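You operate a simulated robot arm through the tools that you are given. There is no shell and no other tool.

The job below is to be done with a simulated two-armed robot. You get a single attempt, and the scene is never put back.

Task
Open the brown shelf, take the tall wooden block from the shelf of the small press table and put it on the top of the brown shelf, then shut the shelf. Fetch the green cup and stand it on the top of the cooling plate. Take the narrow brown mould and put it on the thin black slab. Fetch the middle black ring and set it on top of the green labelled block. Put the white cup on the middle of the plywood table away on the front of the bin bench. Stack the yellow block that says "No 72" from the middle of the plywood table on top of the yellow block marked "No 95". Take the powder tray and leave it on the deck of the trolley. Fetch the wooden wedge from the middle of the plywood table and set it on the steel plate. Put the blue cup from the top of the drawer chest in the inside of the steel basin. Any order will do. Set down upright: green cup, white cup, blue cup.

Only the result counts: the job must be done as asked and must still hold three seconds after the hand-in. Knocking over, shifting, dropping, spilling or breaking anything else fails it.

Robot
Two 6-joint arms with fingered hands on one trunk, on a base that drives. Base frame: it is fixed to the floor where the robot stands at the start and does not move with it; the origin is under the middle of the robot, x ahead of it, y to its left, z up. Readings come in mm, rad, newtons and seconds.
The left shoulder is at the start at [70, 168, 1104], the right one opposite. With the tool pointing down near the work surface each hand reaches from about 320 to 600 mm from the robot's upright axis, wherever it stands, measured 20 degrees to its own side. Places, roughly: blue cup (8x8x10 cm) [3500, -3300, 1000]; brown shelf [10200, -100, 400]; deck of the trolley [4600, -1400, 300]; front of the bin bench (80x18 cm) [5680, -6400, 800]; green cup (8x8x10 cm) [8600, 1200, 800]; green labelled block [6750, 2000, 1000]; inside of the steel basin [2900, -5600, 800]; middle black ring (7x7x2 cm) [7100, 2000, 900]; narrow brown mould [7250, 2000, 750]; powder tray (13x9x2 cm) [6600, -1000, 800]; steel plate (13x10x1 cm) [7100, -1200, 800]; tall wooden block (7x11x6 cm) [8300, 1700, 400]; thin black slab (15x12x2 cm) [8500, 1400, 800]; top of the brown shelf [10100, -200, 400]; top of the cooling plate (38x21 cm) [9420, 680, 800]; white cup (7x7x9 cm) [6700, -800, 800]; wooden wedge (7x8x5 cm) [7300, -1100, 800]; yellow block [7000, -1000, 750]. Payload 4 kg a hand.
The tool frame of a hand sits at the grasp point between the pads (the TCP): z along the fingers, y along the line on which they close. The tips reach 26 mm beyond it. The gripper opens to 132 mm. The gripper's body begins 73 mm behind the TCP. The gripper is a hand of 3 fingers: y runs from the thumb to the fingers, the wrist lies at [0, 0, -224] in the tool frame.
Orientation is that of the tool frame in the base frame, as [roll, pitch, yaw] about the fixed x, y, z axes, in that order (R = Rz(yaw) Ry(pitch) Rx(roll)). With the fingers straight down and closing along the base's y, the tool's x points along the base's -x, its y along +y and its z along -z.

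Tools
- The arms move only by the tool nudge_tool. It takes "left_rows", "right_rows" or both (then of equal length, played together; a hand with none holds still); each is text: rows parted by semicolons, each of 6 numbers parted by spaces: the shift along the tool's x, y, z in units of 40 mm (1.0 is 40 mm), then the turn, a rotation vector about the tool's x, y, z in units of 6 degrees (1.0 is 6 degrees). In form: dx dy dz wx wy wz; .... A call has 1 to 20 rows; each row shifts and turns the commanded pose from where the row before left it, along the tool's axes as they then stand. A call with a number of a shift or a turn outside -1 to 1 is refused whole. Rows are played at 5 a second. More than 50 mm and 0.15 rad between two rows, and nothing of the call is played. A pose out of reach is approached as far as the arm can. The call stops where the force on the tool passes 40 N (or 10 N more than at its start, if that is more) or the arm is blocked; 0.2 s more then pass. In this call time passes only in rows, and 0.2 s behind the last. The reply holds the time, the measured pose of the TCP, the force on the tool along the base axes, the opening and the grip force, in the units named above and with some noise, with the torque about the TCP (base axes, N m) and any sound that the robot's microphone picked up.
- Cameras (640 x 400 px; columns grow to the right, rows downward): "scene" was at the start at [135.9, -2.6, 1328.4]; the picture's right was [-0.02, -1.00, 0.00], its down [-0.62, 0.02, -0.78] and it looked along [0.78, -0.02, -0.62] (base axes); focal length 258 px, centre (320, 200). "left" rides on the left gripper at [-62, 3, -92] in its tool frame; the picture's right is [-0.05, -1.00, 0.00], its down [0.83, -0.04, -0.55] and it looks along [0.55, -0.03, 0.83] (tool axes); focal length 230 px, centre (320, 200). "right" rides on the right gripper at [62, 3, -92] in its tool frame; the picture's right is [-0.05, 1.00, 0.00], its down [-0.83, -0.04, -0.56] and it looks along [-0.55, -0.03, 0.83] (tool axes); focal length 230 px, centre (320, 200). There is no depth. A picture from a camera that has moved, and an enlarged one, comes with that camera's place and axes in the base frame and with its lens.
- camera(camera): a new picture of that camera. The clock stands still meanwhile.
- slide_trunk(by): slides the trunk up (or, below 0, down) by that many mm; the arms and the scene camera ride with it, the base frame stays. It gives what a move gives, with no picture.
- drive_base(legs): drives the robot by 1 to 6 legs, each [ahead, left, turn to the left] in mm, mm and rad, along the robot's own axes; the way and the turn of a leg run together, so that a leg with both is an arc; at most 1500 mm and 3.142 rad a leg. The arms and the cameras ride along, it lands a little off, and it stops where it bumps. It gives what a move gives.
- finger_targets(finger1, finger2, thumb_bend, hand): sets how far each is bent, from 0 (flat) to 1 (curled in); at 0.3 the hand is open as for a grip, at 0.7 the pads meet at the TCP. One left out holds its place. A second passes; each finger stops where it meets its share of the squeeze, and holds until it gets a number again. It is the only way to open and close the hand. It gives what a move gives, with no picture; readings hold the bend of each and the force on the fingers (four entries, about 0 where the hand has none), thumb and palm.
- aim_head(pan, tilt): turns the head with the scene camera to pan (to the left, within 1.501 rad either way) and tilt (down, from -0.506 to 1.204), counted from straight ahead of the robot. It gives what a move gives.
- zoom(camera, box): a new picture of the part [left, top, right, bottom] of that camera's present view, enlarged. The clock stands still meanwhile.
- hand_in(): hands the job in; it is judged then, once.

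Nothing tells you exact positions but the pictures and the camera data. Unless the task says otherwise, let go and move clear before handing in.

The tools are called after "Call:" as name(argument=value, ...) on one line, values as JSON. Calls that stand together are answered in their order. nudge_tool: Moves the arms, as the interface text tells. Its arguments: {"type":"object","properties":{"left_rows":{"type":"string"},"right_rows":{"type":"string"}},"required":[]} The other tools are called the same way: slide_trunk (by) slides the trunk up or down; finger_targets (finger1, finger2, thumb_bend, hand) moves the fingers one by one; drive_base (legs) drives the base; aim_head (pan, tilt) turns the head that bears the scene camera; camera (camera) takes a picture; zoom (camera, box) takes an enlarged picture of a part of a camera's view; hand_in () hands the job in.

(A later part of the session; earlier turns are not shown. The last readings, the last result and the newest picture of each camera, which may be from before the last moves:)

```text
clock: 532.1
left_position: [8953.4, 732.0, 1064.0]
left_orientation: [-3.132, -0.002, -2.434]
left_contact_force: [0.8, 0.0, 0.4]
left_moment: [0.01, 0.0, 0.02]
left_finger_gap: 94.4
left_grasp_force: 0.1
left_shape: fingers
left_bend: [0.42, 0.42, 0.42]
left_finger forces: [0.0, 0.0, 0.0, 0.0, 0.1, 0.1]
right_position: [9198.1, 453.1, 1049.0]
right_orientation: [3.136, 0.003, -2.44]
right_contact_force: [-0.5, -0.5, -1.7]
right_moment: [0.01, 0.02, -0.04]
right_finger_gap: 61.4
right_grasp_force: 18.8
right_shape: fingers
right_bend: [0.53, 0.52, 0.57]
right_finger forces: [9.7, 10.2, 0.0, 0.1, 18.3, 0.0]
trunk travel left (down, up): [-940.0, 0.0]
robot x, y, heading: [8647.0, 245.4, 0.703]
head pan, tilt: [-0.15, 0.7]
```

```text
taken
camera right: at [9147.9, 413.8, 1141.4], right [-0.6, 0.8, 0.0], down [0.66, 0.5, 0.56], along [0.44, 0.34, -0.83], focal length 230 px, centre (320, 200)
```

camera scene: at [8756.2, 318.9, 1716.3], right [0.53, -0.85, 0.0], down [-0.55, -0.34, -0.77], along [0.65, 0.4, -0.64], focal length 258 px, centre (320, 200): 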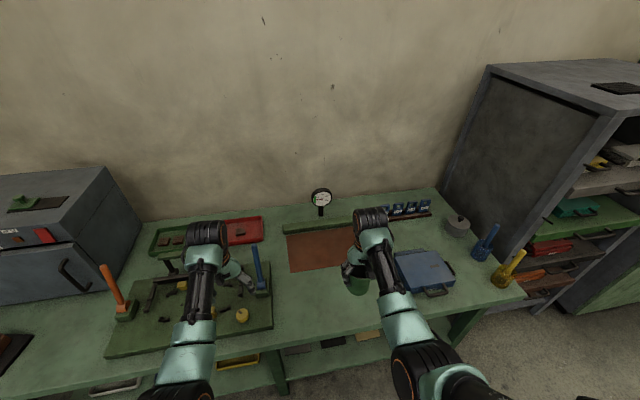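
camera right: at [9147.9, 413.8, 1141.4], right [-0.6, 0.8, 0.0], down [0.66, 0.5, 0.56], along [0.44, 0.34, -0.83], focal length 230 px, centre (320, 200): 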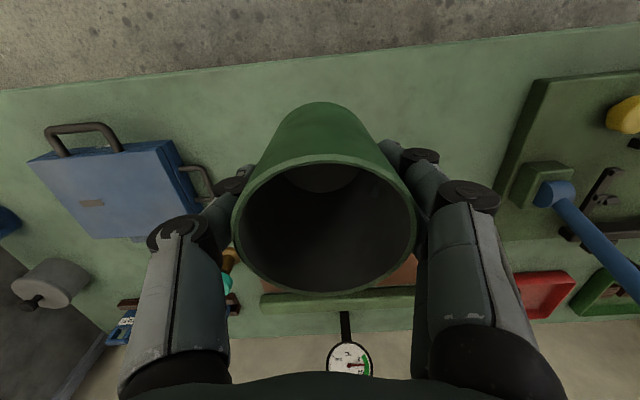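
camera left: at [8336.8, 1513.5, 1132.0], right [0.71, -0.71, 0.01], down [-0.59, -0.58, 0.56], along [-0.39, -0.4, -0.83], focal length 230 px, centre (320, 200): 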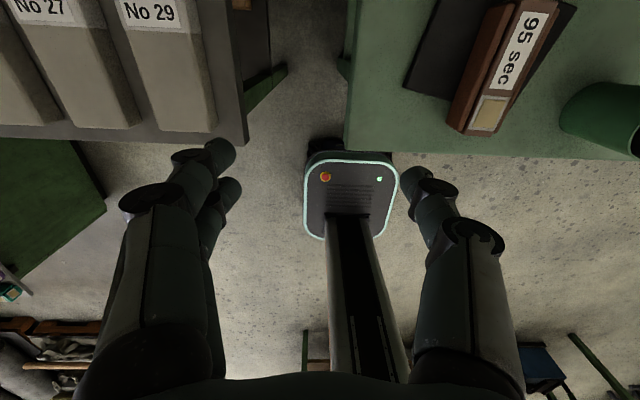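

Cup hovers short of the brown plate; I need ~270 mm forward and ~16 mm left. The left hand would come near the blue lever, so I'll first retract it, then drive in.

Call:
nudge_tool(left_rows="0.9 0 0.2 0 0 0; 0.9 0 0 0 0 0; 0.9 0 0 0 0 0; 0.9 0 0 0 0 0")

Call:
drive_base(legs=[[222, 16, 0.01]])

Call:
camera(camera="scene")

Call:
camera(camera="right")

Call:
camera(camera="left")

```text
clock: 533.3
left_position: [8829.4, 670.3, 1059.7]
left_orientation: [3.074, 0.016, -2.434]
left_contact_force: [0.6, 0.6, -0.4]
left_moment: [0.03, -0.03, 0.03]
left_finger_gap: 94.7
left_grasp_force: 0.1
left_shape: fingers
left_bend: [0.42, 0.42, 0.42]
left_finger forces: [0.1, 0.0, 0.0, 0.0, 0.1, 0.0]
right_position: [9198.2, 452.4, 1050.3]
right_orientation: [3.14, 0.004, -2.44]
right_contact_force: [0.0, 0.1, -1.9]
right_moment: [-0.01, -0.01, 0.01]
right_finger_gap: 61.2
right_grasp_force: 19.1
right_shape: fingers
right_bend: [0.53, 0.52, 0.57]
right_finger forces: [9.7, 10.2, 0.1, 0.1, 18.2, 0.0]
trunk travel left (down, up): [-940.0, 0.0]
robot x, y, heading: [8647.2, 240.6, 0.703]
head pan, tilt: [-0.15, 0.7]
stopped in row 4 (left hand): the arm was blocked; the commanded pose is now the measured one
```

```text
clock: 535.0
left_position: [8981.7, 828.6, 1061.6]
left_orientation: [3.074, 0.019, -2.42]
left_contact_force: [0.5, -0.8, 0.5]
left_moment: [0.02, -0.02, -0.02]
left_finger_gap: 94.5
left_grasp_force: 0.0
left_shape: fingers
left_bend: [0.42, 0.42, 0.42]
left_finger forces: [0.1, 0.1, 0.0, 0.0, 0.1, 0.0]
right_position: [9353.7, 616.0, 1052.2]
right_orientation: [3.139, 0.005, -2.427]
right_contact_force: [-0.7, -0.4, -1.2]
right_moment: [-0.01, 0.01, 0.02]
right_finger_gap: 61.3
right_grasp_force: 19.1
right_shape: fingers
right_bend: [0.53, 0.52, 0.57]
right_finger forces: [9.7, 10.2, 0.0, 0.0, 18.3, 0.1]
trunk travel left (down, up): [-940.0, 0.0]
robot x, y, heading: [8805.7, 404.4, 0.718]
head pan, tilt: [-0.15, 0.7]
```

```text
taken
camera scene: at [8912.8, 476.1, 1716.6], right [0.54, -0.84, 0.0], down [-0.54, -0.34, -0.77], along [0.65, 0.41, -0.64], focal length 258 px, centre (320, 200)
```

scene: 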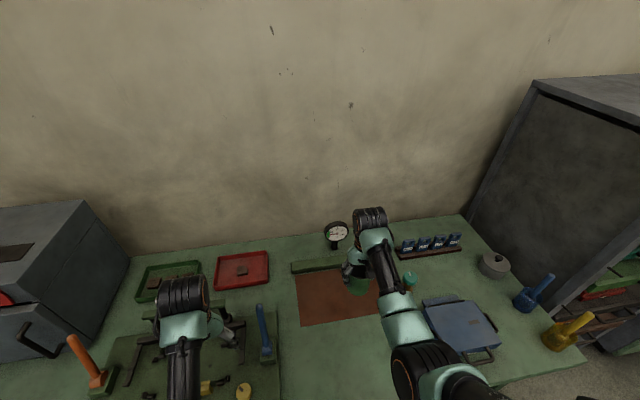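

```text
taken
camera right: at [9304.2, 576.4, 1142.5], right [-0.61, 0.79, 0.0], down [0.66, 0.51, 0.56], along [0.44, 0.35, -0.83], focal length 230 px, centre (320, 200)
```

right: 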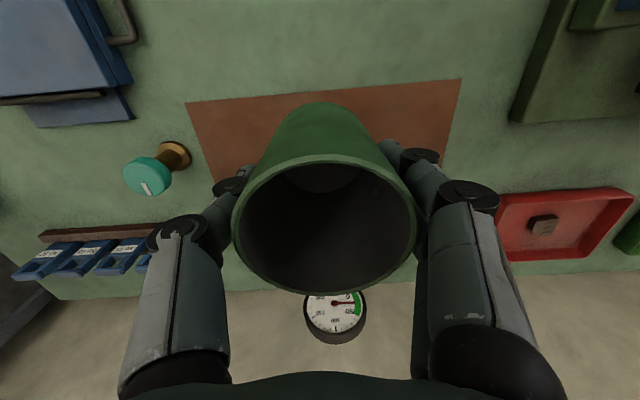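

```text
taken
camera left: at [9028.0, 864.9, 1155.4], right [0.7, -0.71, -0.07], down [-0.58, -0.62, 0.53], along [-0.42, -0.33, -0.84], focal length 230 px, centre (320, 200)
```

left: 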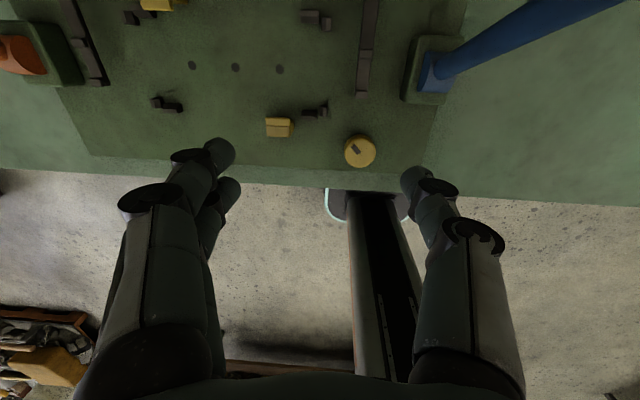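

The cup is laterally centred on the plate but only ~11 mm inside its near edge. Extending the right arm 45 mm forward and lowering.

Call:
nudge_tool(right_rows="-0.6 0 0 0 0 0; -0.55 0 0 0 0 0")

Call:
slide_trunk(by=-120)

Call:
camera(camera="right")

Call:
camera(camera="left")

```text
clock: 535.6
left_position: [8983.9, 830.6, 1060.8]
left_orientation: [3.075, 0.018, -2.421]
left_contact_force: [0.3, 0.3, 0.0]
left_moment: [-0.05, -0.01, 0.01]
left_finger_gap: 95.0
left_grasp_force: 0.0
left_shape: fingers
left_bend: [0.42, 0.42, 0.42]
left_finger forces: [0.0, 0.0, 0.0, 0.0, 0.0, 0.0]
right_position: [9390.8, 648.5, 1049.5]
right_orientation: [3.14, 0.001, -2.429]
right_contact_force: [-0.6, 0.1, -0.7]
right_moment: [-0.05, 0.01, -0.02]
right_finger_gap: 61.3
right_grasp_force: 18.8
right_shape: fingers
right_bend: [0.53, 0.52, 0.57]
right_finger forces: [9.7, 10.3, 0.0, 0.1, 18.4, 0.0]
trunk travel left (down, up): [-940.0, 0.0]
robot x, y, heading: [8803.8, 400.0, 0.719]
head pan, tilt: [-0.15, 0.7]
```

```text
clock: 537.1
left_position: [8983.4, 831.1, 940.8]
left_orientation: [3.073, 0.015, -2.422]
left_contact_force: [-0.3, 0.2, -0.2]
left_moment: [-0.01, -0.01, -0.02]
left_finger_gap: 94.6
left_grasp_force: 0.0
left_shape: fingers
left_bend: [0.42, 0.42, 0.42]
left_finger forces: [0.0, 0.0, 0.0, 0.0, 0.0, 0.1]
right_position: [9391.9, 648.4, 929.2]
right_orientation: [3.137, 0.005, -2.427]
right_contact_force: [0.7, -0.4, -0.6]
right_moment: [-0.02, -0.02, 0.02]
right_finger_gap: 61.0
right_grasp_force: 19.5
right_shape: fingers
right_bend: [0.53, 0.52, 0.57]
right_finger forces: [9.7, 10.1, 0.0, 0.0, 18.3, 0.0]
trunk travel left (down, up): [-820.0, 120.0]
robot x, y, heading: [8804.0, 399.7, 0.712]
head pan, tilt: [-0.15, 0.7]
```

```text
taken
camera right: at [9342.5, 609.0, 1020.0], right [-0.61, 0.79, 0.0], down [0.66, 0.51, 0.56], along [0.44, 0.34, -0.83], focal length 230 px, centre (320, 200)
```

right: 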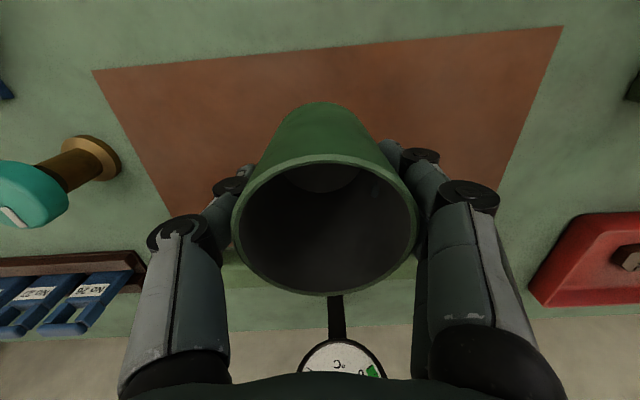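

```text
taken
camera left: at [9030.1, 867.2, 1034.0], right [0.7, -0.71, -0.07], down [-0.58, -0.61, 0.54], along [-0.42, -0.34, -0.84], focal length 230 px, centre (320, 200)
```

left: 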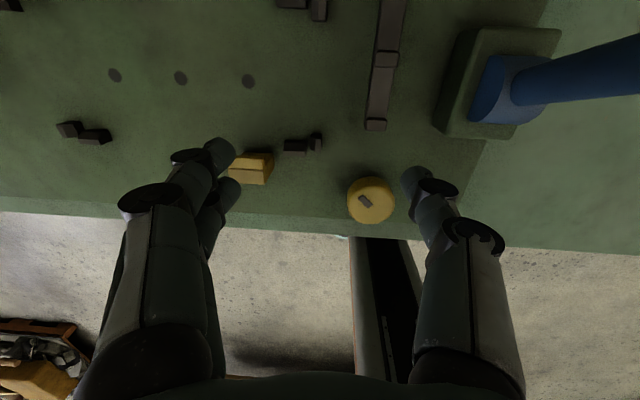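

Cup is now ~60 mm inside the plate's near edge and centred. Lowering with the arm.

Call:
nudge_tool(right_rows="0 0 0.4 0 0 0; 0 0 0.4 0 0 0; 0 0 0.25 0 0 0")

Call:
nudge_tool(right_rows="0 0 0.1 0 0 0; 0 0 0.08 0 0 0")

Call:
camera(camera="right")

```text
clock: 537.9
left_position: [8983.6, 831.7, 939.5]
left_orientation: [3.074, 0.016, -2.423]
left_contact_force: [-0.6, 0.2, 0.1]
left_moment: [0.01, 0.03, -0.01]
left_finger_gap: 94.8
left_grasp_force: 0.0
left_shape: fingers
left_bend: [0.42, 0.42, 0.42]
left_finger forces: [0.1, 0.0, 0.1, 0.1, 0.0, 0.0]
right_position: [9392.4, 648.4, 888.2]
right_orientation: [3.139, 0.003, -2.427]
right_contact_force: [0.3, -0.5, -1.8]
right_moment: [-0.01, -0.03, 0.0]
right_finger_gap: 61.5
right_grasp_force: 19.5
right_shape: fingers
right_bend: [0.53, 0.52, 0.57]
right_finger forces: [9.7, 10.2, 0.1, 0.0, 18.2, 0.0]
trunk travel left (down, up): [-820.0, 120.0]
robot x, y, heading: [8803.4, 401.4, 0.713]
head pan, tilt: [-0.15, 0.7]
```

```text
clock: 538.5
left_position: [8984.2, 830.5, 939.8]
left_orientation: [3.074, 0.017, -2.42]
left_contact_force: [0.6, -0.1, 0.4]
left_moment: [-0.02, 0.0, 0.0]
left_finger_gap: 94.6
left_grasp_force: 0.0
left_shape: fingers
left_bend: [0.42, 0.42, 0.42]
left_finger forces: [0.0, 0.0, 0.0, 0.0, 0.1, 0.0]
right_position: [9392.4, 646.9, 879.7]
right_orientation: [3.137, 0.003, -2.428]
right_contact_force: [0.9, -0.1, -1.2]
right_moment: [0.0, 0.03, 0.03]
right_finger_gap: 61.3
right_grasp_force: 19.2
right_shape: fingers
right_bend: [0.53, 0.52, 0.57]
right_finger forces: [9.7, 10.1, 0.0, 0.1, 18.3, 0.0]
trunk travel left (down, up): [-820.0, 120.0]
robot x, y, heading: [8809.9, 404.2, 0.709]
head pan, tilt: [-0.15, 0.7]
```

```text
taken
camera right: at [9342.5, 609.3, 971.3], right [-0.61, 0.79, 0.0], down [0.66, 0.51, 0.56], along [0.44, 0.34, -0.83], focal length 230 px, centre (320, 200)
```

right: 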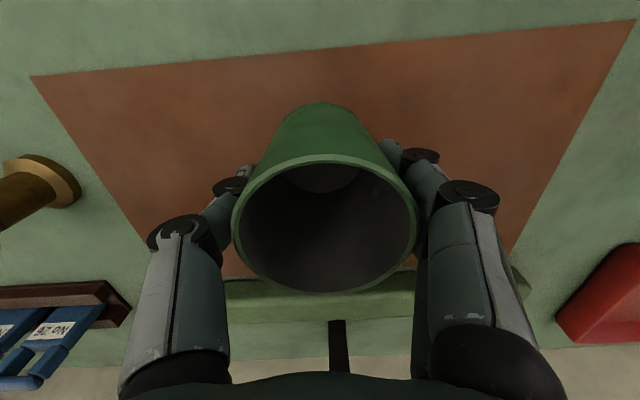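

Call:
nudge_tool(right_rows="0 0 0.06 0 0 0; 0 0 0.06 0 0 0")

Call:
nudge_tool(right_rows="0 0 0.06 0 0 0; 0 0 0.06 0 0 0")

```text
clock: 539.1
left_position: [8982.7, 830.3, 940.8]
left_orientation: [3.074, 0.015, -2.421]
left_contact_force: [-0.3, -0.6, 0.4]
left_moment: [-0.01, -0.02, 0.02]
left_finger_gap: 94.6
left_grasp_force: 0.1
left_shape: fingers
left_bend: [0.42, 0.42, 0.42]
left_finger forces: [0.0, 0.0, 0.0, 0.1, 0.1, 0.0]
right_position: [9391.7, 647.3, 873.8]
right_orientation: [3.138, 0.004, -2.428]
right_contact_force: [0.4, 0.3, -1.8]
right_moment: [0.02, 0.0, 0.0]
right_finger_gap: 61.5
right_grasp_force: 18.7
right_shape: fingers
right_bend: [0.53, 0.52, 0.57]
right_finger forces: [9.6, 10.2, 0.0, 0.0, 18.3, 0.0]
trunk travel left (down, up): [-820.0, 120.0]
robot x, y, heading: [8806.8, 401.4, 0.712]
head pan, tilt: [-0.15, 0.7]
```

```text
clock: 539.7
left_position: [8984.2, 829.4, 941.2]
left_orientation: [3.074, 0.016, -2.422]
left_contact_force: [0.3, -0.3, -0.4]
left_moment: [-0.02, 0.01, 0.02]
left_finger_gap: 94.6
left_grasp_force: 0.1
left_shape: fingers
left_bend: [0.42, 0.42, 0.42]
left_finger forces: [0.0, 0.0, 0.1, 0.1, 0.0, 0.1]
right_position: [9391.2, 648.2, 870.7]
right_orientation: [3.138, 0.001, -2.432]
right_contact_force: [0.7, 0.7, -1.4]
right_moment: [0.01, 0.02, 0.0]
right_finger_gap: 61.3
right_grasp_force: 19.0
right_shape: fingers
right_bend: [0.53, 0.52, 0.57]
right_finger forces: [9.7, 10.3, 0.1, 0.1, 18.3, 0.0]
trunk travel left (down, up): [-820.0, 120.0]
robot x, y, heading: [8805.8, 400.6, 0.721]
head pan, tilt: [-0.15, 0.7]
```

Call:
nudge_tool(right_rows="0 0 0.06 0 0 0; 0 0 0.05 0 0 0")

Call:
nudge_tool(right_rows="0 0 0.06 0 0 0; 0 0 0.05 0 0 0")

```text
clock: 540.3
left_position: [8984.6, 829.7, 940.8]
left_orientation: [3.074, 0.015, -2.421]
left_contact_force: [0.2, -0.1, 0.2]
left_moment: [0.0, 0.02, 0.0]
left_finger_gap: 94.8
left_grasp_force: 0.2
left_shape: fingers
left_bend: [0.42, 0.42, 0.42]
left_finger forces: [0.0, 0.0, 0.1, 0.0, 0.0, 0.1]
right_position: [9392.6, 647.8, 866.8]
right_orientation: [3.14, 0.004, -2.429]
right_contact_force: [-0.6, 0.1, -1.3]
right_moment: [0.01, -0.01, 0.0]
right_finger_gap: 61.3
right_grasp_force: 19.0
right_shape: fingers
right_bend: [0.53, 0.52, 0.57]
right_finger forces: [9.8, 10.2, 0.0, 0.0, 18.3, 0.0]
trunk travel left (down, up): [-820.0, 120.0]
robot x, y, heading: [8807.1, 394.6, 0.716]
head pan, tilt: [-0.15, 0.7]
```

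```text
clock: 540.9
left_position: [8982.9, 829.6, 940.9]
left_orientation: [3.074, 0.017, -2.42]
left_contact_force: [0.6, 0.7, -0.4]
left_moment: [0.01, -0.02, -0.02]
left_finger_gap: 94.5
left_grasp_force: 0.1
left_shape: fingers
left_bend: [0.42, 0.42, 0.42]
left_finger forces: [0.1, 0.0, 0.0, 0.0, 0.0, 0.0]
right_position: [9390.9, 647.2, 863.6]
right_orientation: [3.139, 0.005, -2.43]
right_contact_force: [0.7, -1.1, 6.0]
right_moment: [0.09, 0.13, 0.02]
right_finger_gap: 61.4
right_grasp_force: 19.2
right_shape: fingers
right_bend: [0.53, 0.53, 0.58]
right_finger forces: [9.8, 9.7, 0.1, 0.0, 18.9, 0.1]
trunk travel left (down, up): [-820.0, 120.0]
robot x, y, heading: [8808.7, 397.4, 0.717]
head pan, tilt: [-0.15, 0.7]
```

Contact with the plate. Pressing 1 mm more to seat it, then releasing and raising.

Call:
nudge_tool(right_rows="0 0 0.03 0 0 0")

Call:
finger_targets(hand="right", finger1=0.45, finger2=0.45, thumb_bend=0.45)

Call:
finger_targets(hand="right", finger1=0.35, finger2=0.35, thumb_bend=0.35)

Call:
nudge_tool(right_rows="0 0 -0.4 0 0 0; 0 0 -0.6 0 0 0; 0 0 -0.6 0 0 0; 0 0 -0.6 0 0 0; 0 0 -0.6 0 0 0")

Call:
camera(camera="right")

Call:
slide_trunk(by=110)

Call:
camera(camera="scene")

```text
clock: 541.3
left_position: [8983.4, 830.5, 941.8]
left_orientation: [3.074, 0.019, -2.421]
left_contact_force: [0.6, -0.4, -0.6]
left_moment: [0.02, 0.01, -0.03]
left_finger_gap: 94.7
left_grasp_force: 0.1
left_shape: fingers
left_bend: [0.42, 0.42, 0.42]
left_finger forces: [0.0, 0.1, 0.0, 0.1, 0.1, 0.0]
right_position: [9391.8, 648.0, 862.2]
right_orientation: [3.138, 0.007, -2.431]
right_contact_force: [1.1, -1.2, 10.1]
right_moment: [0.19, 0.13, -0.01]
right_finger_gap: 61.4
right_grasp_force: 19.3
right_shape: fingers
right_bend: [0.53, 0.53, 0.58]
right_finger forces: [9.9, 10.0, 0.0, 0.0, 19.2, 0.1]
trunk travel left (down, up): [-820.0, 120.0]
robot x, y, heading: [8808.5, 400.9, 0.716]
head pan, tilt: [-0.15, 0.7]
```

```text
clock: 542.3
left_position: [8983.8, 831.1, 940.9]
left_orientation: [3.074, 0.015, -2.421]
left_contact_force: [0.1, -0.3, 0.1]
left_moment: [0.01, 0.0, 0.0]
left_finger_gap: 94.5
left_grasp_force: 0.2
left_shape: fingers
left_bend: [0.42, 0.42, 0.42]
left_finger forces: [0.0, 0.0, 0.0, 0.0, 0.0, 0.1]
right_position: [9391.1, 647.2, 859.8]
right_orientation: [3.138, 0.003, -2.428]
right_contact_force: [-0.1, -0.8, 0.0]
right_moment: [-0.01, 0.02, -0.02]
right_finger_gap: 83.9
right_grasp_force: 0.0
right_shape: fingers
right_bend: [0.45, 0.45, 0.45]
right_finger forces: [0.1, 0.0, 0.1, 0.0, 0.0, 0.1]
trunk travel left (down, up): [-820.0, 120.0]
robot x, y, heading: [8806.4, 403.6, 0.715]
head pan, tilt: [-0.15, 0.7]
```

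```text
clock: 543.3
left_position: [8983.2, 830.5, 940.0]
left_orientation: [3.071, 0.015, -2.421]
left_contact_force: [0.7, -0.4, 0.0]
left_moment: [-0.01, -0.02, -0.03]
left_finger_gap: 94.8
left_grasp_force: 0.0
left_shape: fingers
left_bend: [0.42, 0.42, 0.42]
left_finger forces: [0.0, 0.0, 0.1, 0.0, 0.1, 0.1]
right_position: [9392.1, 648.9, 859.1]
right_orientation: [3.139, 0.003, -2.429]
right_contact_force: [0.4, 1.2, 0.6]
right_moment: [-0.03, 0.0, 0.03]
right_finger_gap: 117.6
right_grasp_force: 0.1
right_shape: fingers
right_bend: [0.35, 0.35, 0.35]
right_finger forces: [0.0, 0.1, 0.0, 0.0, 0.0, 0.1]
trunk travel left (down, up): [-820.0, 120.0]
robot x, y, heading: [8807.0, 400.5, 0.72]
head pan, tilt: [-0.15, 0.7]
```

```text
clock: 544.5
left_position: [8984.2, 829.9, 941.1]
left_orientation: [3.073, 0.014, -2.42]
left_contact_force: [0.2, 0.6, 0.2]
left_moment: [0.0, 0.0, 0.04]
left_finger_gap: 94.8
left_grasp_force: 0.0
left_shape: fingers
left_bend: [0.42, 0.42, 0.42]
left_finger forces: [0.0, 0.0, 0.0, 0.1, 0.1, 0.0]
right_position: [9391.5, 647.4, 971.5]
right_orientation: [3.139, 0.004, -2.428]
right_contact_force: [0.0, 0.6, 0.4]
right_moment: [0.0, 0.0, 0.0]
right_finger_gap: 117.7
right_grasp_force: 0.1
right_shape: fingers
right_bend: [0.35, 0.35, 0.35]
right_finger forces: [0.0, 0.0, 0.0, 0.1, 0.0, 0.0]
trunk travel left (down, up): [-820.0, 120.0]
robot x, y, heading: [8808.7, 404.7, 0.719]
head pan, tilt: [-0.15, 0.7]
```

```text
taken
camera right: at [9342.4, 608.2, 1062.2], right [-0.61, 0.79, 0.0], down [0.66, 0.51, 0.56], along [0.44, 0.34, -0.83], focal length 230 px, centre (320, 200)
```

right: 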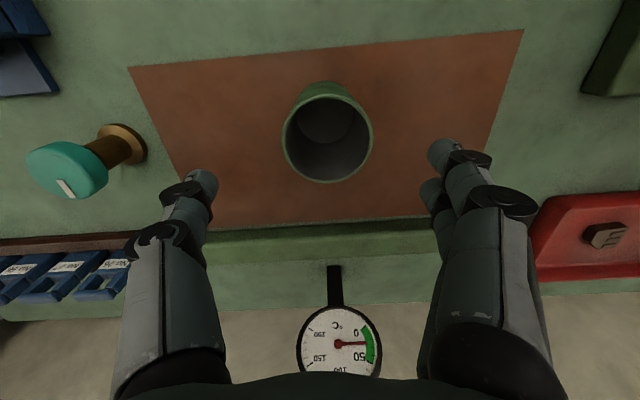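

```text
clock: 546.0
left_position: [8984.3, 830.9, 1051.0]
left_orientation: [3.074, 0.016, -2.421]
left_contact_force: [-1.0, 0.0, -0.4]
left_moment: [-0.02, -0.03, -0.02]
left_finger_gap: 94.5
left_grasp_force: 0.1
left_shape: fingers
left_bend: [0.42, 0.42, 0.42]
left_finger forces: [0.1, 0.0, 0.0, 0.1, 0.0, 0.0]
right_position: [9391.8, 646.7, 1080.7]
right_orientation: [3.138, 0.004, -2.428]
right_contact_force: [-0.2, 0.1, -0.1]
right_moment: [0.0, -0.01, 0.0]
right_finger_gap: 117.8
right_grasp_force: 0.0
right_shape: fingers
right_bend: [0.35, 0.35, 0.35]
right_finger forces: [0.1, 0.0, 0.1, 0.0, 0.1, 0.0]
trunk travel left (down, up): [-930.0, 10.0]
robot x, y, heading: [8804.6, 401.3, 0.716]
head pan, tilt: [-0.15, 0.7]
```

```text
taken
camera scene: at [8916.3, 479.5, 1706.1], right [0.54, -0.84, 0.0], down [-0.54, -0.35, -0.76], along [0.65, 0.41, -0.64], focal length 258 px, centre (320, 200)
```

scene: 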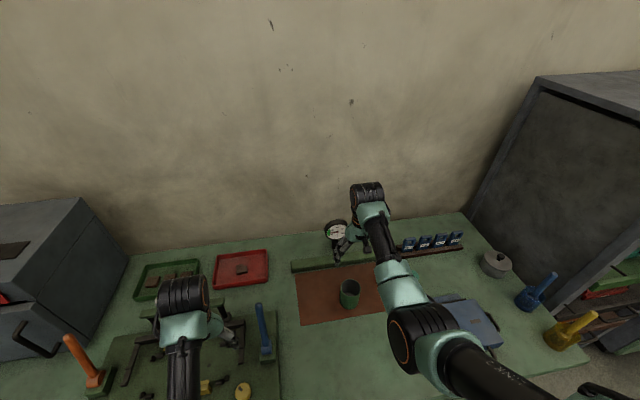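

The green cup stands on the cooling plate. Last job: the cabinet's brown pull-out shelf. Backing off and moving right for a look at it.

Call:
drive_base(legs=[[-350, 0, 0], [0, -850, 0]])

Call:
aim_head(pan=0, tilt=0.55)

Call:
camera(camera="scene")

Call:
zoom(camera="scene", box=[220, 80, 420, 260])

```text
clock: 552.3
left_position: [9270.5, -35.4, 1050.6]
left_orientation: [3.076, 0.015, -2.428]
left_contact_force: [0.1, -0.7, -0.3]
left_moment: [-0.01, 0.0, 0.01]
left_finger_gap: 94.7
left_grasp_force: 0.1
left_shape: fingers
left_bend: [0.42, 0.42, 0.42]
left_finger forces: [0.0, 0.0, 0.0, 0.1, 0.0, 0.0]
right_position: [9678.1, -223.5, 1080.7]
right_orientation: [3.139, 0.003, -2.435]
right_contact_force: [-0.7, 0.2, -0.3]
right_moment: [0.0, -0.01, 0.02]
right_finger_gap: 118.1
right_grasp_force: 0.1
right_shape: fingers
right_bend: [0.35, 0.35, 0.35]
right_finger forces: [0.0, 0.0, 0.0, 0.0, 0.0, 0.1]
trunk travel left (down, up): [-930.0, 10.0]
robot x, y, heading: [9091.4, -464.8, 0.709]
head pan, tilt: [-0.15, 0.7]
```

```text
clock: 553.0
left_position: [9272.1, -36.6, 1052.0]
left_orientation: [3.074, 0.015, -2.429]
left_contact_force: [-0.3, -0.3, -1.3]
left_moment: [0.02, 0.01, -0.01]
left_finger_gap: 94.8
left_grasp_force: 0.0
left_shape: fingers
left_bend: [0.42, 0.42, 0.42]
left_finger forces: [0.1, 0.0, 0.1, 0.1, 0.1, 0.1]
right_position: [9677.0, -223.0, 1081.2]
right_orientation: [3.138, 0.002, -2.434]
right_contact_force: [0.2, -0.1, -0.7]
right_moment: [0.02, 0.0, -0.03]
right_finger_gap: 117.6
right_grasp_force: 0.0
right_shape: fingers
right_bend: [0.35, 0.35, 0.35]
right_finger forces: [0.0, 0.0, 0.0, 0.1, 0.0, 0.0]
trunk travel left (down, up): [-930.0, 10.0]
robot x, y, heading: [9089.7, -460.9, 0.707]
head pan, tilt: [0.0, 0.55]
```

```text
taken
camera scene: at [9197.2, -374.4, 1719.3], right [0.65, -0.76, 0.0], down [-0.4, -0.34, -0.85], along [0.65, 0.55, -0.52], focal length 258 px, centre (320, 200)
```

scene: 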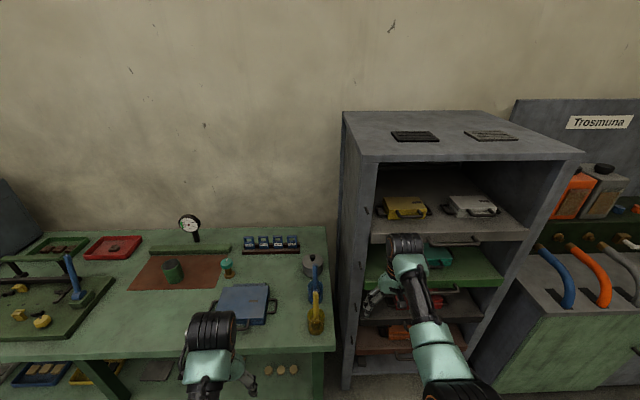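

```text
2.22 times, centred on (320, 170) of scene
camera zoom: at [9197.2, -374.4, 1719.3], right [0.65, -0.76, 0.0], down [-0.4, -0.34, -0.85], along [0.65, 0.55, -0.52], focal length 572 px, centre (320, 267)
```

zoom: 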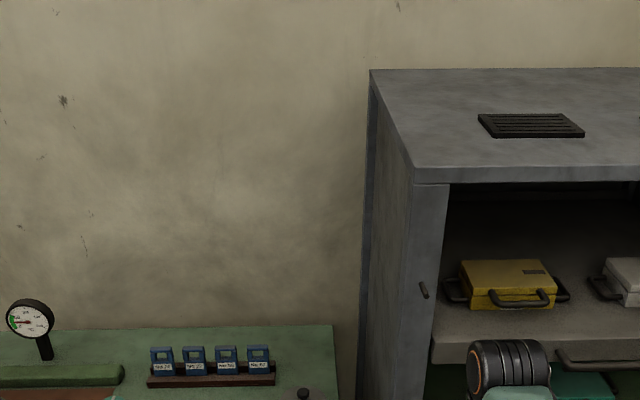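

I'll back up and lower the trunk to see the brown shelf and its handle properly.

Call:
drive_base(legs=[[-250, -200, 0]])

Call:
slide_trunk(by=-400)

Call:
aim_head(pan=-0.05, tilt=0.5)

Call:
camera(camera="scene")

Call:
zoom(camera="scene", box=[220, 130, 420, 290])

```text
clock: 555.1
left_position: [9208.6, -351.9, 1049.9]
left_orientation: [3.075, 0.013, -2.426]
left_contact_force: [0.7, 0.0, -0.7]
left_moment: [-0.03, -0.02, -0.05]
left_finger_gap: 94.8
left_grasp_force: 0.0
left_shape: fingers
left_bend: [0.42, 0.42, 0.42]
left_finger forces: [0.1, 0.0, 0.0, 0.0, 0.0, 0.0]
right_position: [9614.2, -537.9, 1080.7]
right_orientation: [3.139, 0.002, -2.434]
right_contact_force: [0.4, 0.2, -0.3]
right_moment: [0.01, -0.01, 0.0]
right_finger_gap: 117.9
right_grasp_force: 0.0
right_shape: fingers
right_bend: [0.35, 0.35, 0.35]
right_finger forces: [0.0, 0.0, 0.1, 0.0, 0.0, 0.0]
trunk travel left (down, up): [-930.0, 10.0]
robot x, y, heading: [9029.5, -782.7, 0.709]
head pan, tilt: [0.0, 0.55]
```

```text
clock: 559.0
left_position: [9207.7, -355.1, 649.9]
left_orientation: [3.073, 0.017, -2.427]
left_contact_force: [0.3, -1.1, -0.3]
left_moment: [0.04, -0.01, 0.03]
left_finger_gap: 94.6
left_grasp_force: 0.0
left_shape: fingers
left_bend: [0.42, 0.42, 0.42]
left_finger forces: [0.0, 0.1, 0.0, 0.0, 0.1, 0.0]
right_position: [9614.6, -540.9, 679.6]
right_orientation: [3.137, 0.003, -2.434]
right_contact_force: [0.8, -0.6, 0.8]
right_moment: [0.05, 0.0, 0.0]
right_finger_gap: 117.7
right_grasp_force: 0.1
right_shape: fingers
right_bend: [0.35, 0.35, 0.35]
right_finger forces: [0.0, 0.0, 0.0, 0.0, 0.0, 0.1]
trunk travel left (down, up): [-530.0, 410.0]
robot x, y, heading: [9028.7, -784.1, 0.713]
head pan, tilt: [0.0, 0.55]
```

```text
clock: 559.6
left_position: [9206.3, -354.5, 651.5]
left_orientation: [3.073, 0.016, -2.427]
left_contact_force: [0.2, 0.9, 0.3]
left_moment: [-0.02, 0.0, -0.03]
left_finger_gap: 94.5
left_grasp_force: 0.2
left_shape: fingers
left_bend: [0.42, 0.42, 0.42]
left_finger forces: [0.0, 0.1, 0.1, 0.0, 0.0, 0.1]
right_position: [9616.1, -540.1, 680.5]
right_orientation: [3.14, 0.004, -2.435]
right_contact_force: [-0.1, 0.5, -0.1]
right_moment: [0.01, 0.0, 0.04]
right_finger_gap: 117.8
right_grasp_force: 0.1
right_shape: fingers
right_bend: [0.35, 0.35, 0.35]
right_finger forces: [0.0, 0.0, 0.0, 0.0, 0.0, 0.1]
trunk travel left (down, up): [-530.0, 410.0]
robot x, y, heading: [9030.4, -779.9, 0.71]
head pan, tilt: [-0.051, 0.499]
```

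```text
taken
camera scene: at [9137.7, -694.7, 1323.9], right [0.61, -0.79, 0.0], down [-0.38, -0.29, -0.88], along [0.69, 0.54, -0.48], focal length 258 px, centre (320, 200)
```

scene: 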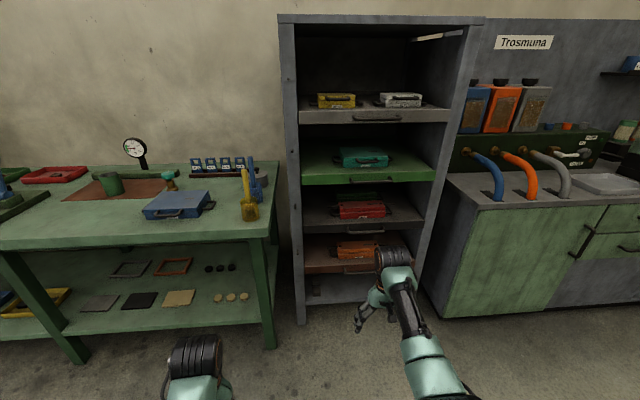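

```text
2.50 times, centred on (320, 210) of scene
camera zoom: at [9137.7, -694.7, 1323.9], right [0.61, -0.79, 0.0], down [-0.38, -0.29, -0.88], along [0.69, 0.54, -0.48], focal length 644 px, centre (320, 175)
```

zoom: 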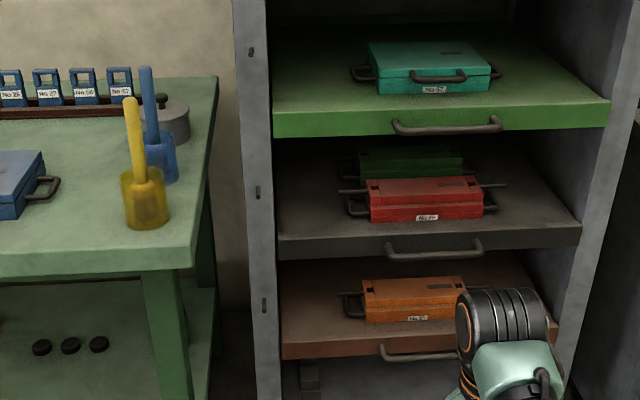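

The brown shelf (z≈405) has a bar handle and an orange box on it. I'll prepare the left hand: turn it 90° and swing it up to point forward so thumb and fingers can close on the bar from above and below.

Call:
nudge_tool(left_rows="0 0 0 0.64 0 0; 0 0 0 0 0 1; 0 0 0 0 0 1; 0 0 0 0 0 1; 0 0 0 0 0 1; 0 0 0 0 0 1; 0 0 0 0 0 1; 0 0 0 0 0 1; 0 0 0 0 0 1; 0 0 0 0 0 1; 0 0 0 0 0 1; 0 0 0 0 0 1; 0 0 0 0 0 1; 0 0 0 0 0 1; 0 0 0 0 0 1; 0 0 0 0 0 1")

Call:
nudge_tool(left_rows="0 0.585 -0.03 -1 0 0; 0 0.585 -0.03 -1 0 0; 0 0.585 -0.03 -1 0 0; 0 0.585 -0.03 -1 0 0; 0 0.585 -0.03 -1 0 0; 0 0.585 -0.03 -1 0 0; 0 0.585 -0.03 -1 0 0; 0 0.585 -0.03 -1 0 0; 0 0.585 -0.03 -1 0 0; 0 0.585 -0.03 -1 0 0; 0 0.585 -0.03 -1 0 0; 0 0.585 -0.03 -1 0 0; 0 0.585 -0.03 -1 0 0; 0 0.585 -0.03 -1 0 0; 0 0.585 -0.03 -1 0 0")

Call:
camera(camera="scene")

Call:
camera(camera="left")

```text
clock: 563.0
left_position: [9208.4, -354.0, 650.5]
left_orientation: [3.124, -0.001, 2.285]
left_contact_force: [-0.2, -0.8, 0.0]
left_moment: [0.01, -0.02, -0.01]
left_finger_gap: 94.7
left_grasp_force: 0.1
left_shape: fingers
left_bend: [0.42, 0.42, 0.42]
left_finger forces: [0.0, 0.0, 0.0, 0.1, 0.0, 0.0]
right_position: [9615.0, -539.7, 680.3]
right_orientation: [3.137, 0.003, -2.435]
right_contact_force: [0.0, 0.6, 0.5]
right_moment: [0.0, 0.0, 0.04]
right_finger_gap: 117.8
right_grasp_force: 0.1
right_shape: fingers
right_bend: [0.35, 0.35, 0.35]
right_finger forces: [0.1, 0.0, 0.1, 0.0, 0.0, 0.0]
trunk travel left (down, up): [-530.0, 410.0]
robot x, y, heading: [9025.4, -782.8, 0.709]
head pan, tilt: [-0.051, 0.499]
```

```text
clock: 566.2
left_position: [9375.5, -210.0, 878.4]
left_orientation: [1.554, -0.002, 2.286]
left_contact_force: [0.9, 0.3, 0.1]
left_moment: [0.02, 0.01, 0.01]
left_finger_gap: 95.0
left_grasp_force: 0.1
left_shape: fingers
left_bend: [0.42, 0.42, 0.42]
left_finger forces: [0.0, 0.0, 0.1, 0.0, 0.1, 0.0]
right_position: [9614.9, -540.1, 681.6]
right_orientation: [3.139, 0.004, -2.435]
right_contact_force: [-0.6, -0.2, 0.1]
right_moment: [0.01, 0.0, -0.01]
right_finger_gap: 117.7
right_grasp_force: 0.2
right_shape: fingers
right_bend: [0.35, 0.35, 0.35]
right_finger forces: [0.1, 0.0, 0.0, 0.0, 0.0, 0.0]
trunk travel left (down, up): [-530.0, 410.0]
robot x, y, heading: [9029.0, -781.0, 0.708]
head pan, tilt: [-0.051, 0.499]
```

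```text
taken
camera scene: at [9137.7, -694.7, 1323.9], right [0.61, -0.79, 0.0], down [-0.38, -0.29, -0.88], along [0.69, 0.54, -0.48], focal length 258 px, centre (320, 200)
```

scene: 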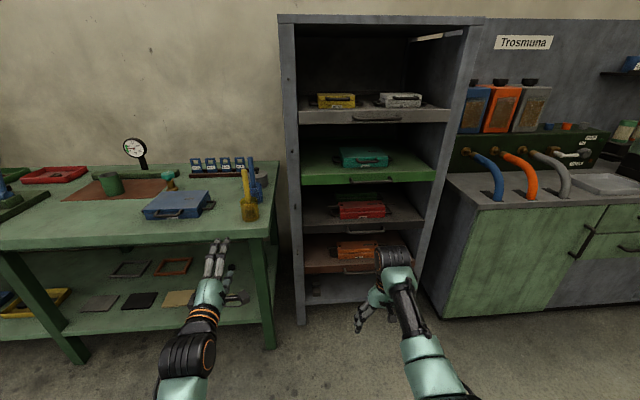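

```text
taken
camera left: at [9344.0, -317.8, 879.8], right [0.05, -0.03, -1.0], down [-0.96, 0.26, -0.05], along [0.26, 0.96, -0.01], focal length 230 px, centre (320, 200)
```

left: 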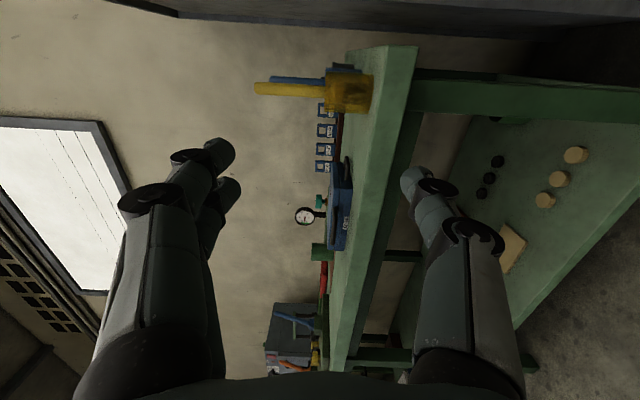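

Left hand points forward with the thumb below. Now I'll retract the right hand so it stays clear, line up with the shelf handle and lower the trunk.

Call:
nudge_tool(right_rows="0.5 0 0.9 0 0 0; 0.8 0 0.6 0 0 0; 0.9 0 0 0 0 0; 0.9 0 0 0 0 0; 0.9 0 0 0 0 0; 0.9 0 0 0 0 0")

Call:
drive_base(legs=[[0, -488, 0.02]])

Call:
slide_trunk(by=-350)

Call:
aim_head(pan=0.2, tilt=0.5)

Call:
camera(camera="scene")

Call:
camera(camera="left")

```text
clock: 567.6
left_position: [9374.3, -210.9, 879.0]
left_orientation: [1.554, 0.001, 2.285]
left_contact_force: [-1.0, -0.4, 0.0]
left_moment: [0.0, 0.01, 0.01]
left_finger_gap: 94.6
left_grasp_force: 0.0
left_shape: fingers
left_bend: [0.42, 0.42, 0.42]
left_finger forces: [0.0, 0.0, 0.0, 0.0, 0.0, 0.0]
right_position: [9466.0, -668.4, 620.7]
right_orientation: [3.138, 0.003, -2.435]
right_contact_force: [-0.7, 0.1, -0.4]
right_moment: [0.0, -0.01, -0.03]
right_finger_gap: 117.9
right_grasp_force: 0.0
right_shape: fingers
right_bend: [0.35, 0.35, 0.35]
right_finger forces: [0.0, 0.2, 0.0, 0.1, 0.1, 0.1]
trunk travel left (down, up): [-530.0, 410.0]
robot x, y, heading: [9027.4, -781.1, 0.708]
head pan, tilt: [-0.051, 0.499]
```

```text
clock: 570.5
left_position: [9682.0, -567.1, 878.6]
left_orientation: [1.557, -0.002, 2.304]
left_contact_force: [0.4, 0.7, 0.1]
left_moment: [0.0, 0.0, 0.03]
left_finger_gap: 94.6
left_grasp_force: 0.1
left_shape: fingers
left_bend: [0.42, 0.42, 0.42]
left_finger forces: [0.0, 0.0, 0.0, 0.1, 0.1, 0.0]
right_position: [9783.4, -1023.8, 619.5]
right_orientation: [3.139, 0.005, -2.415]
right_contact_force: [-0.6, 0.1, 0.3]
right_moment: [0.01, -0.03, -0.04]
right_finger_gap: 117.7
right_grasp_force: 0.1
right_shape: fingers
right_bend: [0.35, 0.35, 0.35]
right_finger forces: [0.0, 0.0, 0.1, 0.0, 0.0, 0.1]
trunk travel left (down, up): [-530.0, 410.0]
robot x, y, heading: [9347.2, -1146.0, 0.729]
head pan, tilt: [-0.051, 0.499]
```

```text
clock: 573.9
left_position: [9682.5, -567.4, 528.9]
left_orientation: [1.552, -0.002, 2.307]
left_contact_force: [-0.6, -0.5, 0.5]
left_moment: [0.01, -0.02, -0.01]
left_finger_gap: 94.8
left_grasp_force: 0.1
left_shape: fingers
left_bend: [0.42, 0.42, 0.42]
left_finger forces: [0.0, 0.0, 0.0, 0.0, 0.0, 0.0]
right_position: [9783.2, -1024.9, 269.2]
right_orientation: [3.138, 0.002, -2.413]
right_contact_force: [-0.3, 1.0, 0.7]
right_moment: [0.0, 0.0, 0.0]
right_finger_gap: 118.0
right_grasp_force: 0.1
right_shape: fingers
right_bend: [0.35, 0.35, 0.35]
right_finger forces: [0.0, 0.0, 0.0, 0.0, 0.0, 0.1]
trunk travel left (down, up): [-180.0, 760.0]
robot x, y, heading: [9346.7, -1148.8, 0.729]
head pan, tilt: [-0.051, 0.499]
```

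```text
clock: 574.7
left_position: [9681.2, -566.5, 528.6]
left_orientation: [1.555, -0.001, 2.305]
left_contact_force: [0.4, 0.6, -0.4]
left_moment: [0.0, 0.01, -0.03]
left_finger_gap: 94.5
left_grasp_force: 0.0
left_shape: fingers
left_bend: [0.42, 0.42, 0.42]
left_finger forces: [0.1, 0.0, 0.0, 0.0, 0.0, 0.0]
right_position: [9783.0, -1023.9, 269.9]
right_orientation: [3.138, 0.002, -2.414]
right_contact_force: [0.6, -0.2, 1.1]
right_moment: [0.01, -0.05, 0.0]
right_finger_gap: 117.9
right_grasp_force: 0.0
right_shape: fingers
right_bend: [0.35, 0.35, 0.35]
right_finger forces: [0.0, 0.0, 0.0, 0.1, 0.0, 0.1]
trunk travel left (down, up): [-180.0, 760.0]
robot x, y, heading: [9345.2, -1147.9, 0.726]
head pan, tilt: [0.201, 0.499]
```

```text
taken
camera scene: at [9438.6, -1040.8, 973.9], right [0.8, -0.6, 0.0], down [-0.29, -0.38, -0.88], along [0.53, 0.7, -0.48], focal length 258 px, centre (320, 200)
```

scene: 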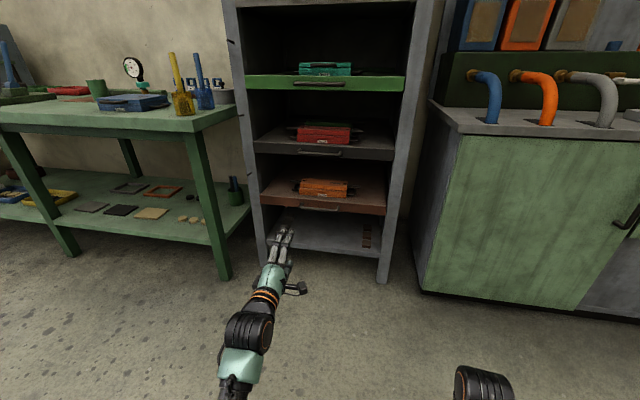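

```text
taken
camera left: at [9653.7, -675.6, 529.6], right [0.05, -0.03, -1.0], down [-0.97, 0.24, -0.05], along [0.25, 0.97, -0.01], focal length 230 px, centre (320, 200)
```

left: 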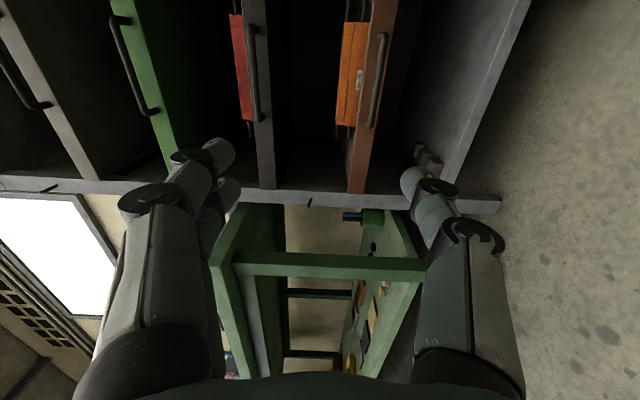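

Call:
zoom(camera="scene", box=[240, 150, 400, 270])

Call:
zoom(camera="left", box=[300, 0, 460, 220])

```text
3.33 times, centred on (320, 210) of scene
camera zoom: at [9438.6, -1040.8, 973.9], right [0.8, -0.6, 0.0], down [-0.29, -0.38, -0.88], along [0.53, 0.7, -0.48], focal length 858 px, centre (320, 167)
```

zoom: 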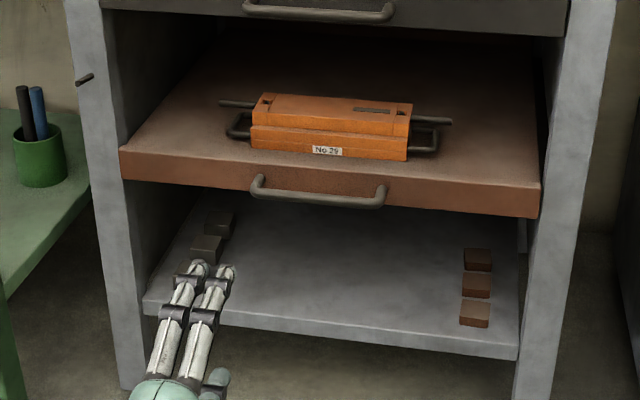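

```text
1.82 times, centred on (380, 110) of left
camera zoom: at [9653.7, -675.6, 529.6], right [0.05, -0.03, -1.0], down [-0.97, 0.24, -0.05], along [0.25, 0.97, -0.01], focal length 418 px, centre (211, 364)
```

zoom: 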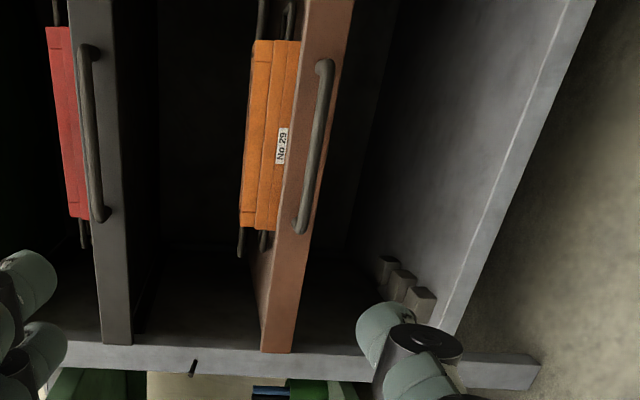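

I have two views of the handle: bar centre near [9993, -302, ~420]. Lowering to its height and approaching to ~70 mm short of it.

Call:
slide_trunk(by=-108)

Call:
drive_base(legs=[[320, -9, 0]])

Call:
camera(camera="left")

Call:
camera(camera="scene")

```text
clock: 576.1
left_position: [9682.3, -566.5, 420.5]
left_orientation: [1.554, 0.0, 2.305]
left_contact_force: [-0.7, -0.8, -0.4]
left_moment: [0.0, 0.0, 0.0]
left_finger_gap: 94.6
left_grasp_force: 0.0
left_shape: fingers
left_bend: [0.42, 0.42, 0.42]
left_finger forces: [0.0, 0.1, 0.0, 0.1, 0.0, 0.1]
right_position: [9782.4, -1024.8, 162.5]
right_orientation: [3.139, 0.003, -2.413]
right_contact_force: [0.7, -0.5, -0.1]
right_moment: [0.01, 0.0, 0.02]
right_finger_gap: 117.7
right_grasp_force: 0.0
right_shape: fingers
right_bend: [0.35, 0.35, 0.35]
right_finger forces: [0.1, 0.0, 0.1, 0.1, 0.0, 0.0]
trunk travel left (down, up): [-72.0, 868.0]
robot x, y, heading: [9348.9, -1145.6, 0.728]
head pan, tilt: [0.201, 0.499]
```

```text
clock: 578.2
left_position: [9921.4, -360.7, 419.9]
left_orientation: [1.556, 0.001, 2.311]
left_contact_force: [0.0, 0.3, 0.5]
left_moment: [-0.04, -0.01, 0.01]
left_finger_gap: 94.7
left_grasp_force: 0.0
left_shape: fingers
left_bend: [0.42, 0.42, 0.42]
left_finger forces: [0.0, 0.0, 0.1, 0.1, 0.0, 0.0]
right_position: [10024.7, -817.0, 164.0]
right_orientation: [3.136, 0.004, -2.41]
right_contact_force: [-0.1, -0.8, 0.5]
right_moment: [-0.01, 0.03, 0.0]
right_finger_gap: 117.6
right_grasp_force: 0.1
right_shape: fingers
right_bend: [0.35, 0.35, 0.35]
right_finger forces: [0.1, 0.0, 0.1, 0.0, 0.0, 0.1]
trunk travel left (down, up): [-72.0, 868.0]
robot x, y, heading: [9592.8, -941.6, 0.733]
head pan, tilt: [0.201, 0.499]
```

```text
taken
camera left: at [9894.4, -468.8, 421.6], right [0.05, -0.03, -1.0], down [-0.97, 0.24, -0.05], along [0.24, 0.97, -0.01], focal length 230 px, centre (320, 200)
```

left: 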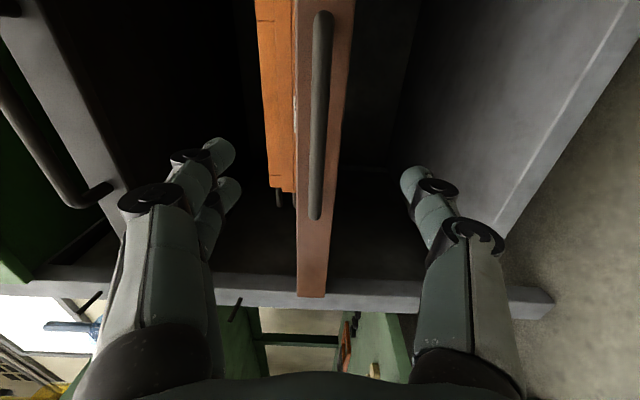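

```text
taken
camera scene: at [9680.6, -834.8, 865.9], right [0.8, -0.59, 0.0], down [-0.28, -0.38, -0.88], along [0.52, 0.71, -0.48], focal length 258 px, centre (320, 200)
```

scene: 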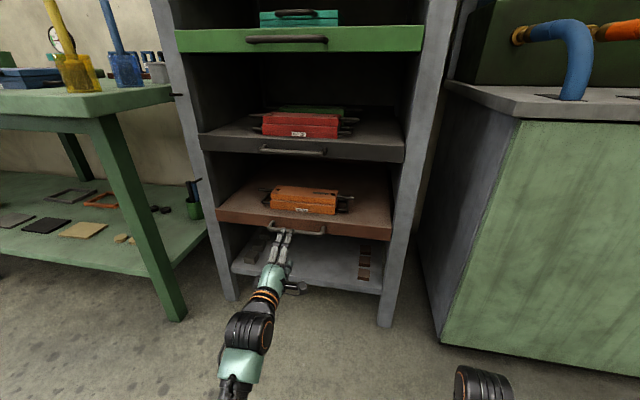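

The hand is lined up with the bar (about 85 mm ahead, level). Advancing 72 mm.

Call:
drive_base(legs=[[70, 0, 0]])

Call:
camera(camera="left")

Call:
zoom(camera="scene", box=[200, 150, 420, 300])

```text
clock: 579.2
left_position: [9973.7, -314.3, 420.4]
left_orientation: [1.556, 0.0, 2.309]
left_contact_force: [-0.2, -0.1, -0.4]
left_moment: [0.0, 0.01, -0.01]
left_finger_gap: 94.8
left_grasp_force: 0.1
left_shape: fingers
left_bend: [0.42, 0.42, 0.42]
left_finger forces: [0.1, 0.0, 0.0, 0.0, 0.0, 0.1]
right_position: [10074.9, -769.7, 162.9]
right_orientation: [3.14, 0.004, -2.411]
right_contact_force: [0.5, 1.0, 0.8]
right_moment: [-0.06, 0.03, 0.01]
right_finger_gap: 117.5
right_grasp_force: 0.0
right_shape: fingers
right_bend: [0.35, 0.35, 0.35]
right_finger forces: [0.1, 0.0, 0.0, 0.1, 0.0, 0.0]
trunk travel left (down, up): [-72.0, 868.0]
robot x, y, heading: [9640.7, -895.9, 0.734]
head pan, tilt: [0.201, 0.499]
```

```text
taken
camera left: at [9945.8, -422.3, 421.6], right [0.05, -0.03, -1.0], down [-0.97, 0.24, -0.05], along [0.24, 0.97, -0.01], focal length 230 px, centre (320, 200)
```

left: 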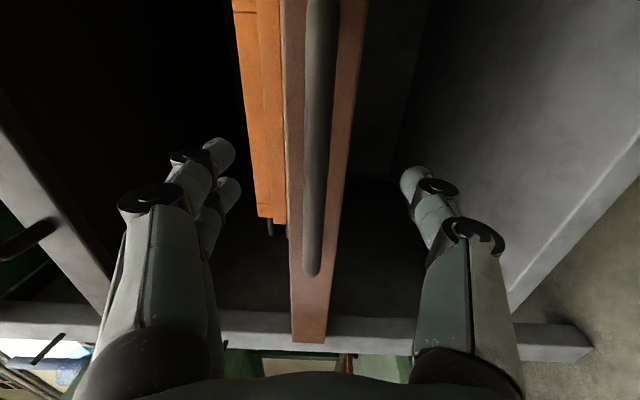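

```text
2.67 times, centred on (310, 225) of scene
camera zoom: at [9732.1, -788.3, 865.9], right [0.8, -0.59, 0.0], down [-0.28, -0.39, -0.88], along [0.52, 0.71, -0.48], focal length 687 px, centre (347, 133)
```

zoom: 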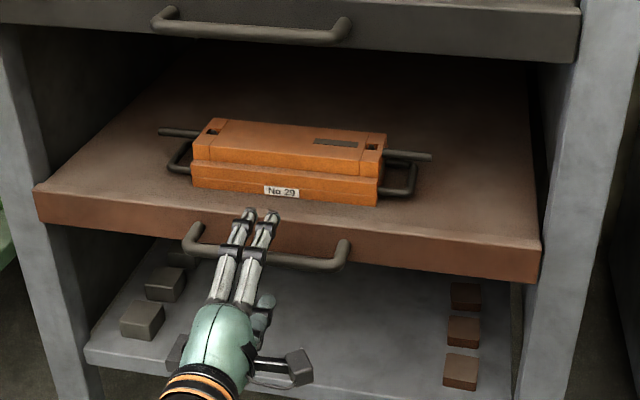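

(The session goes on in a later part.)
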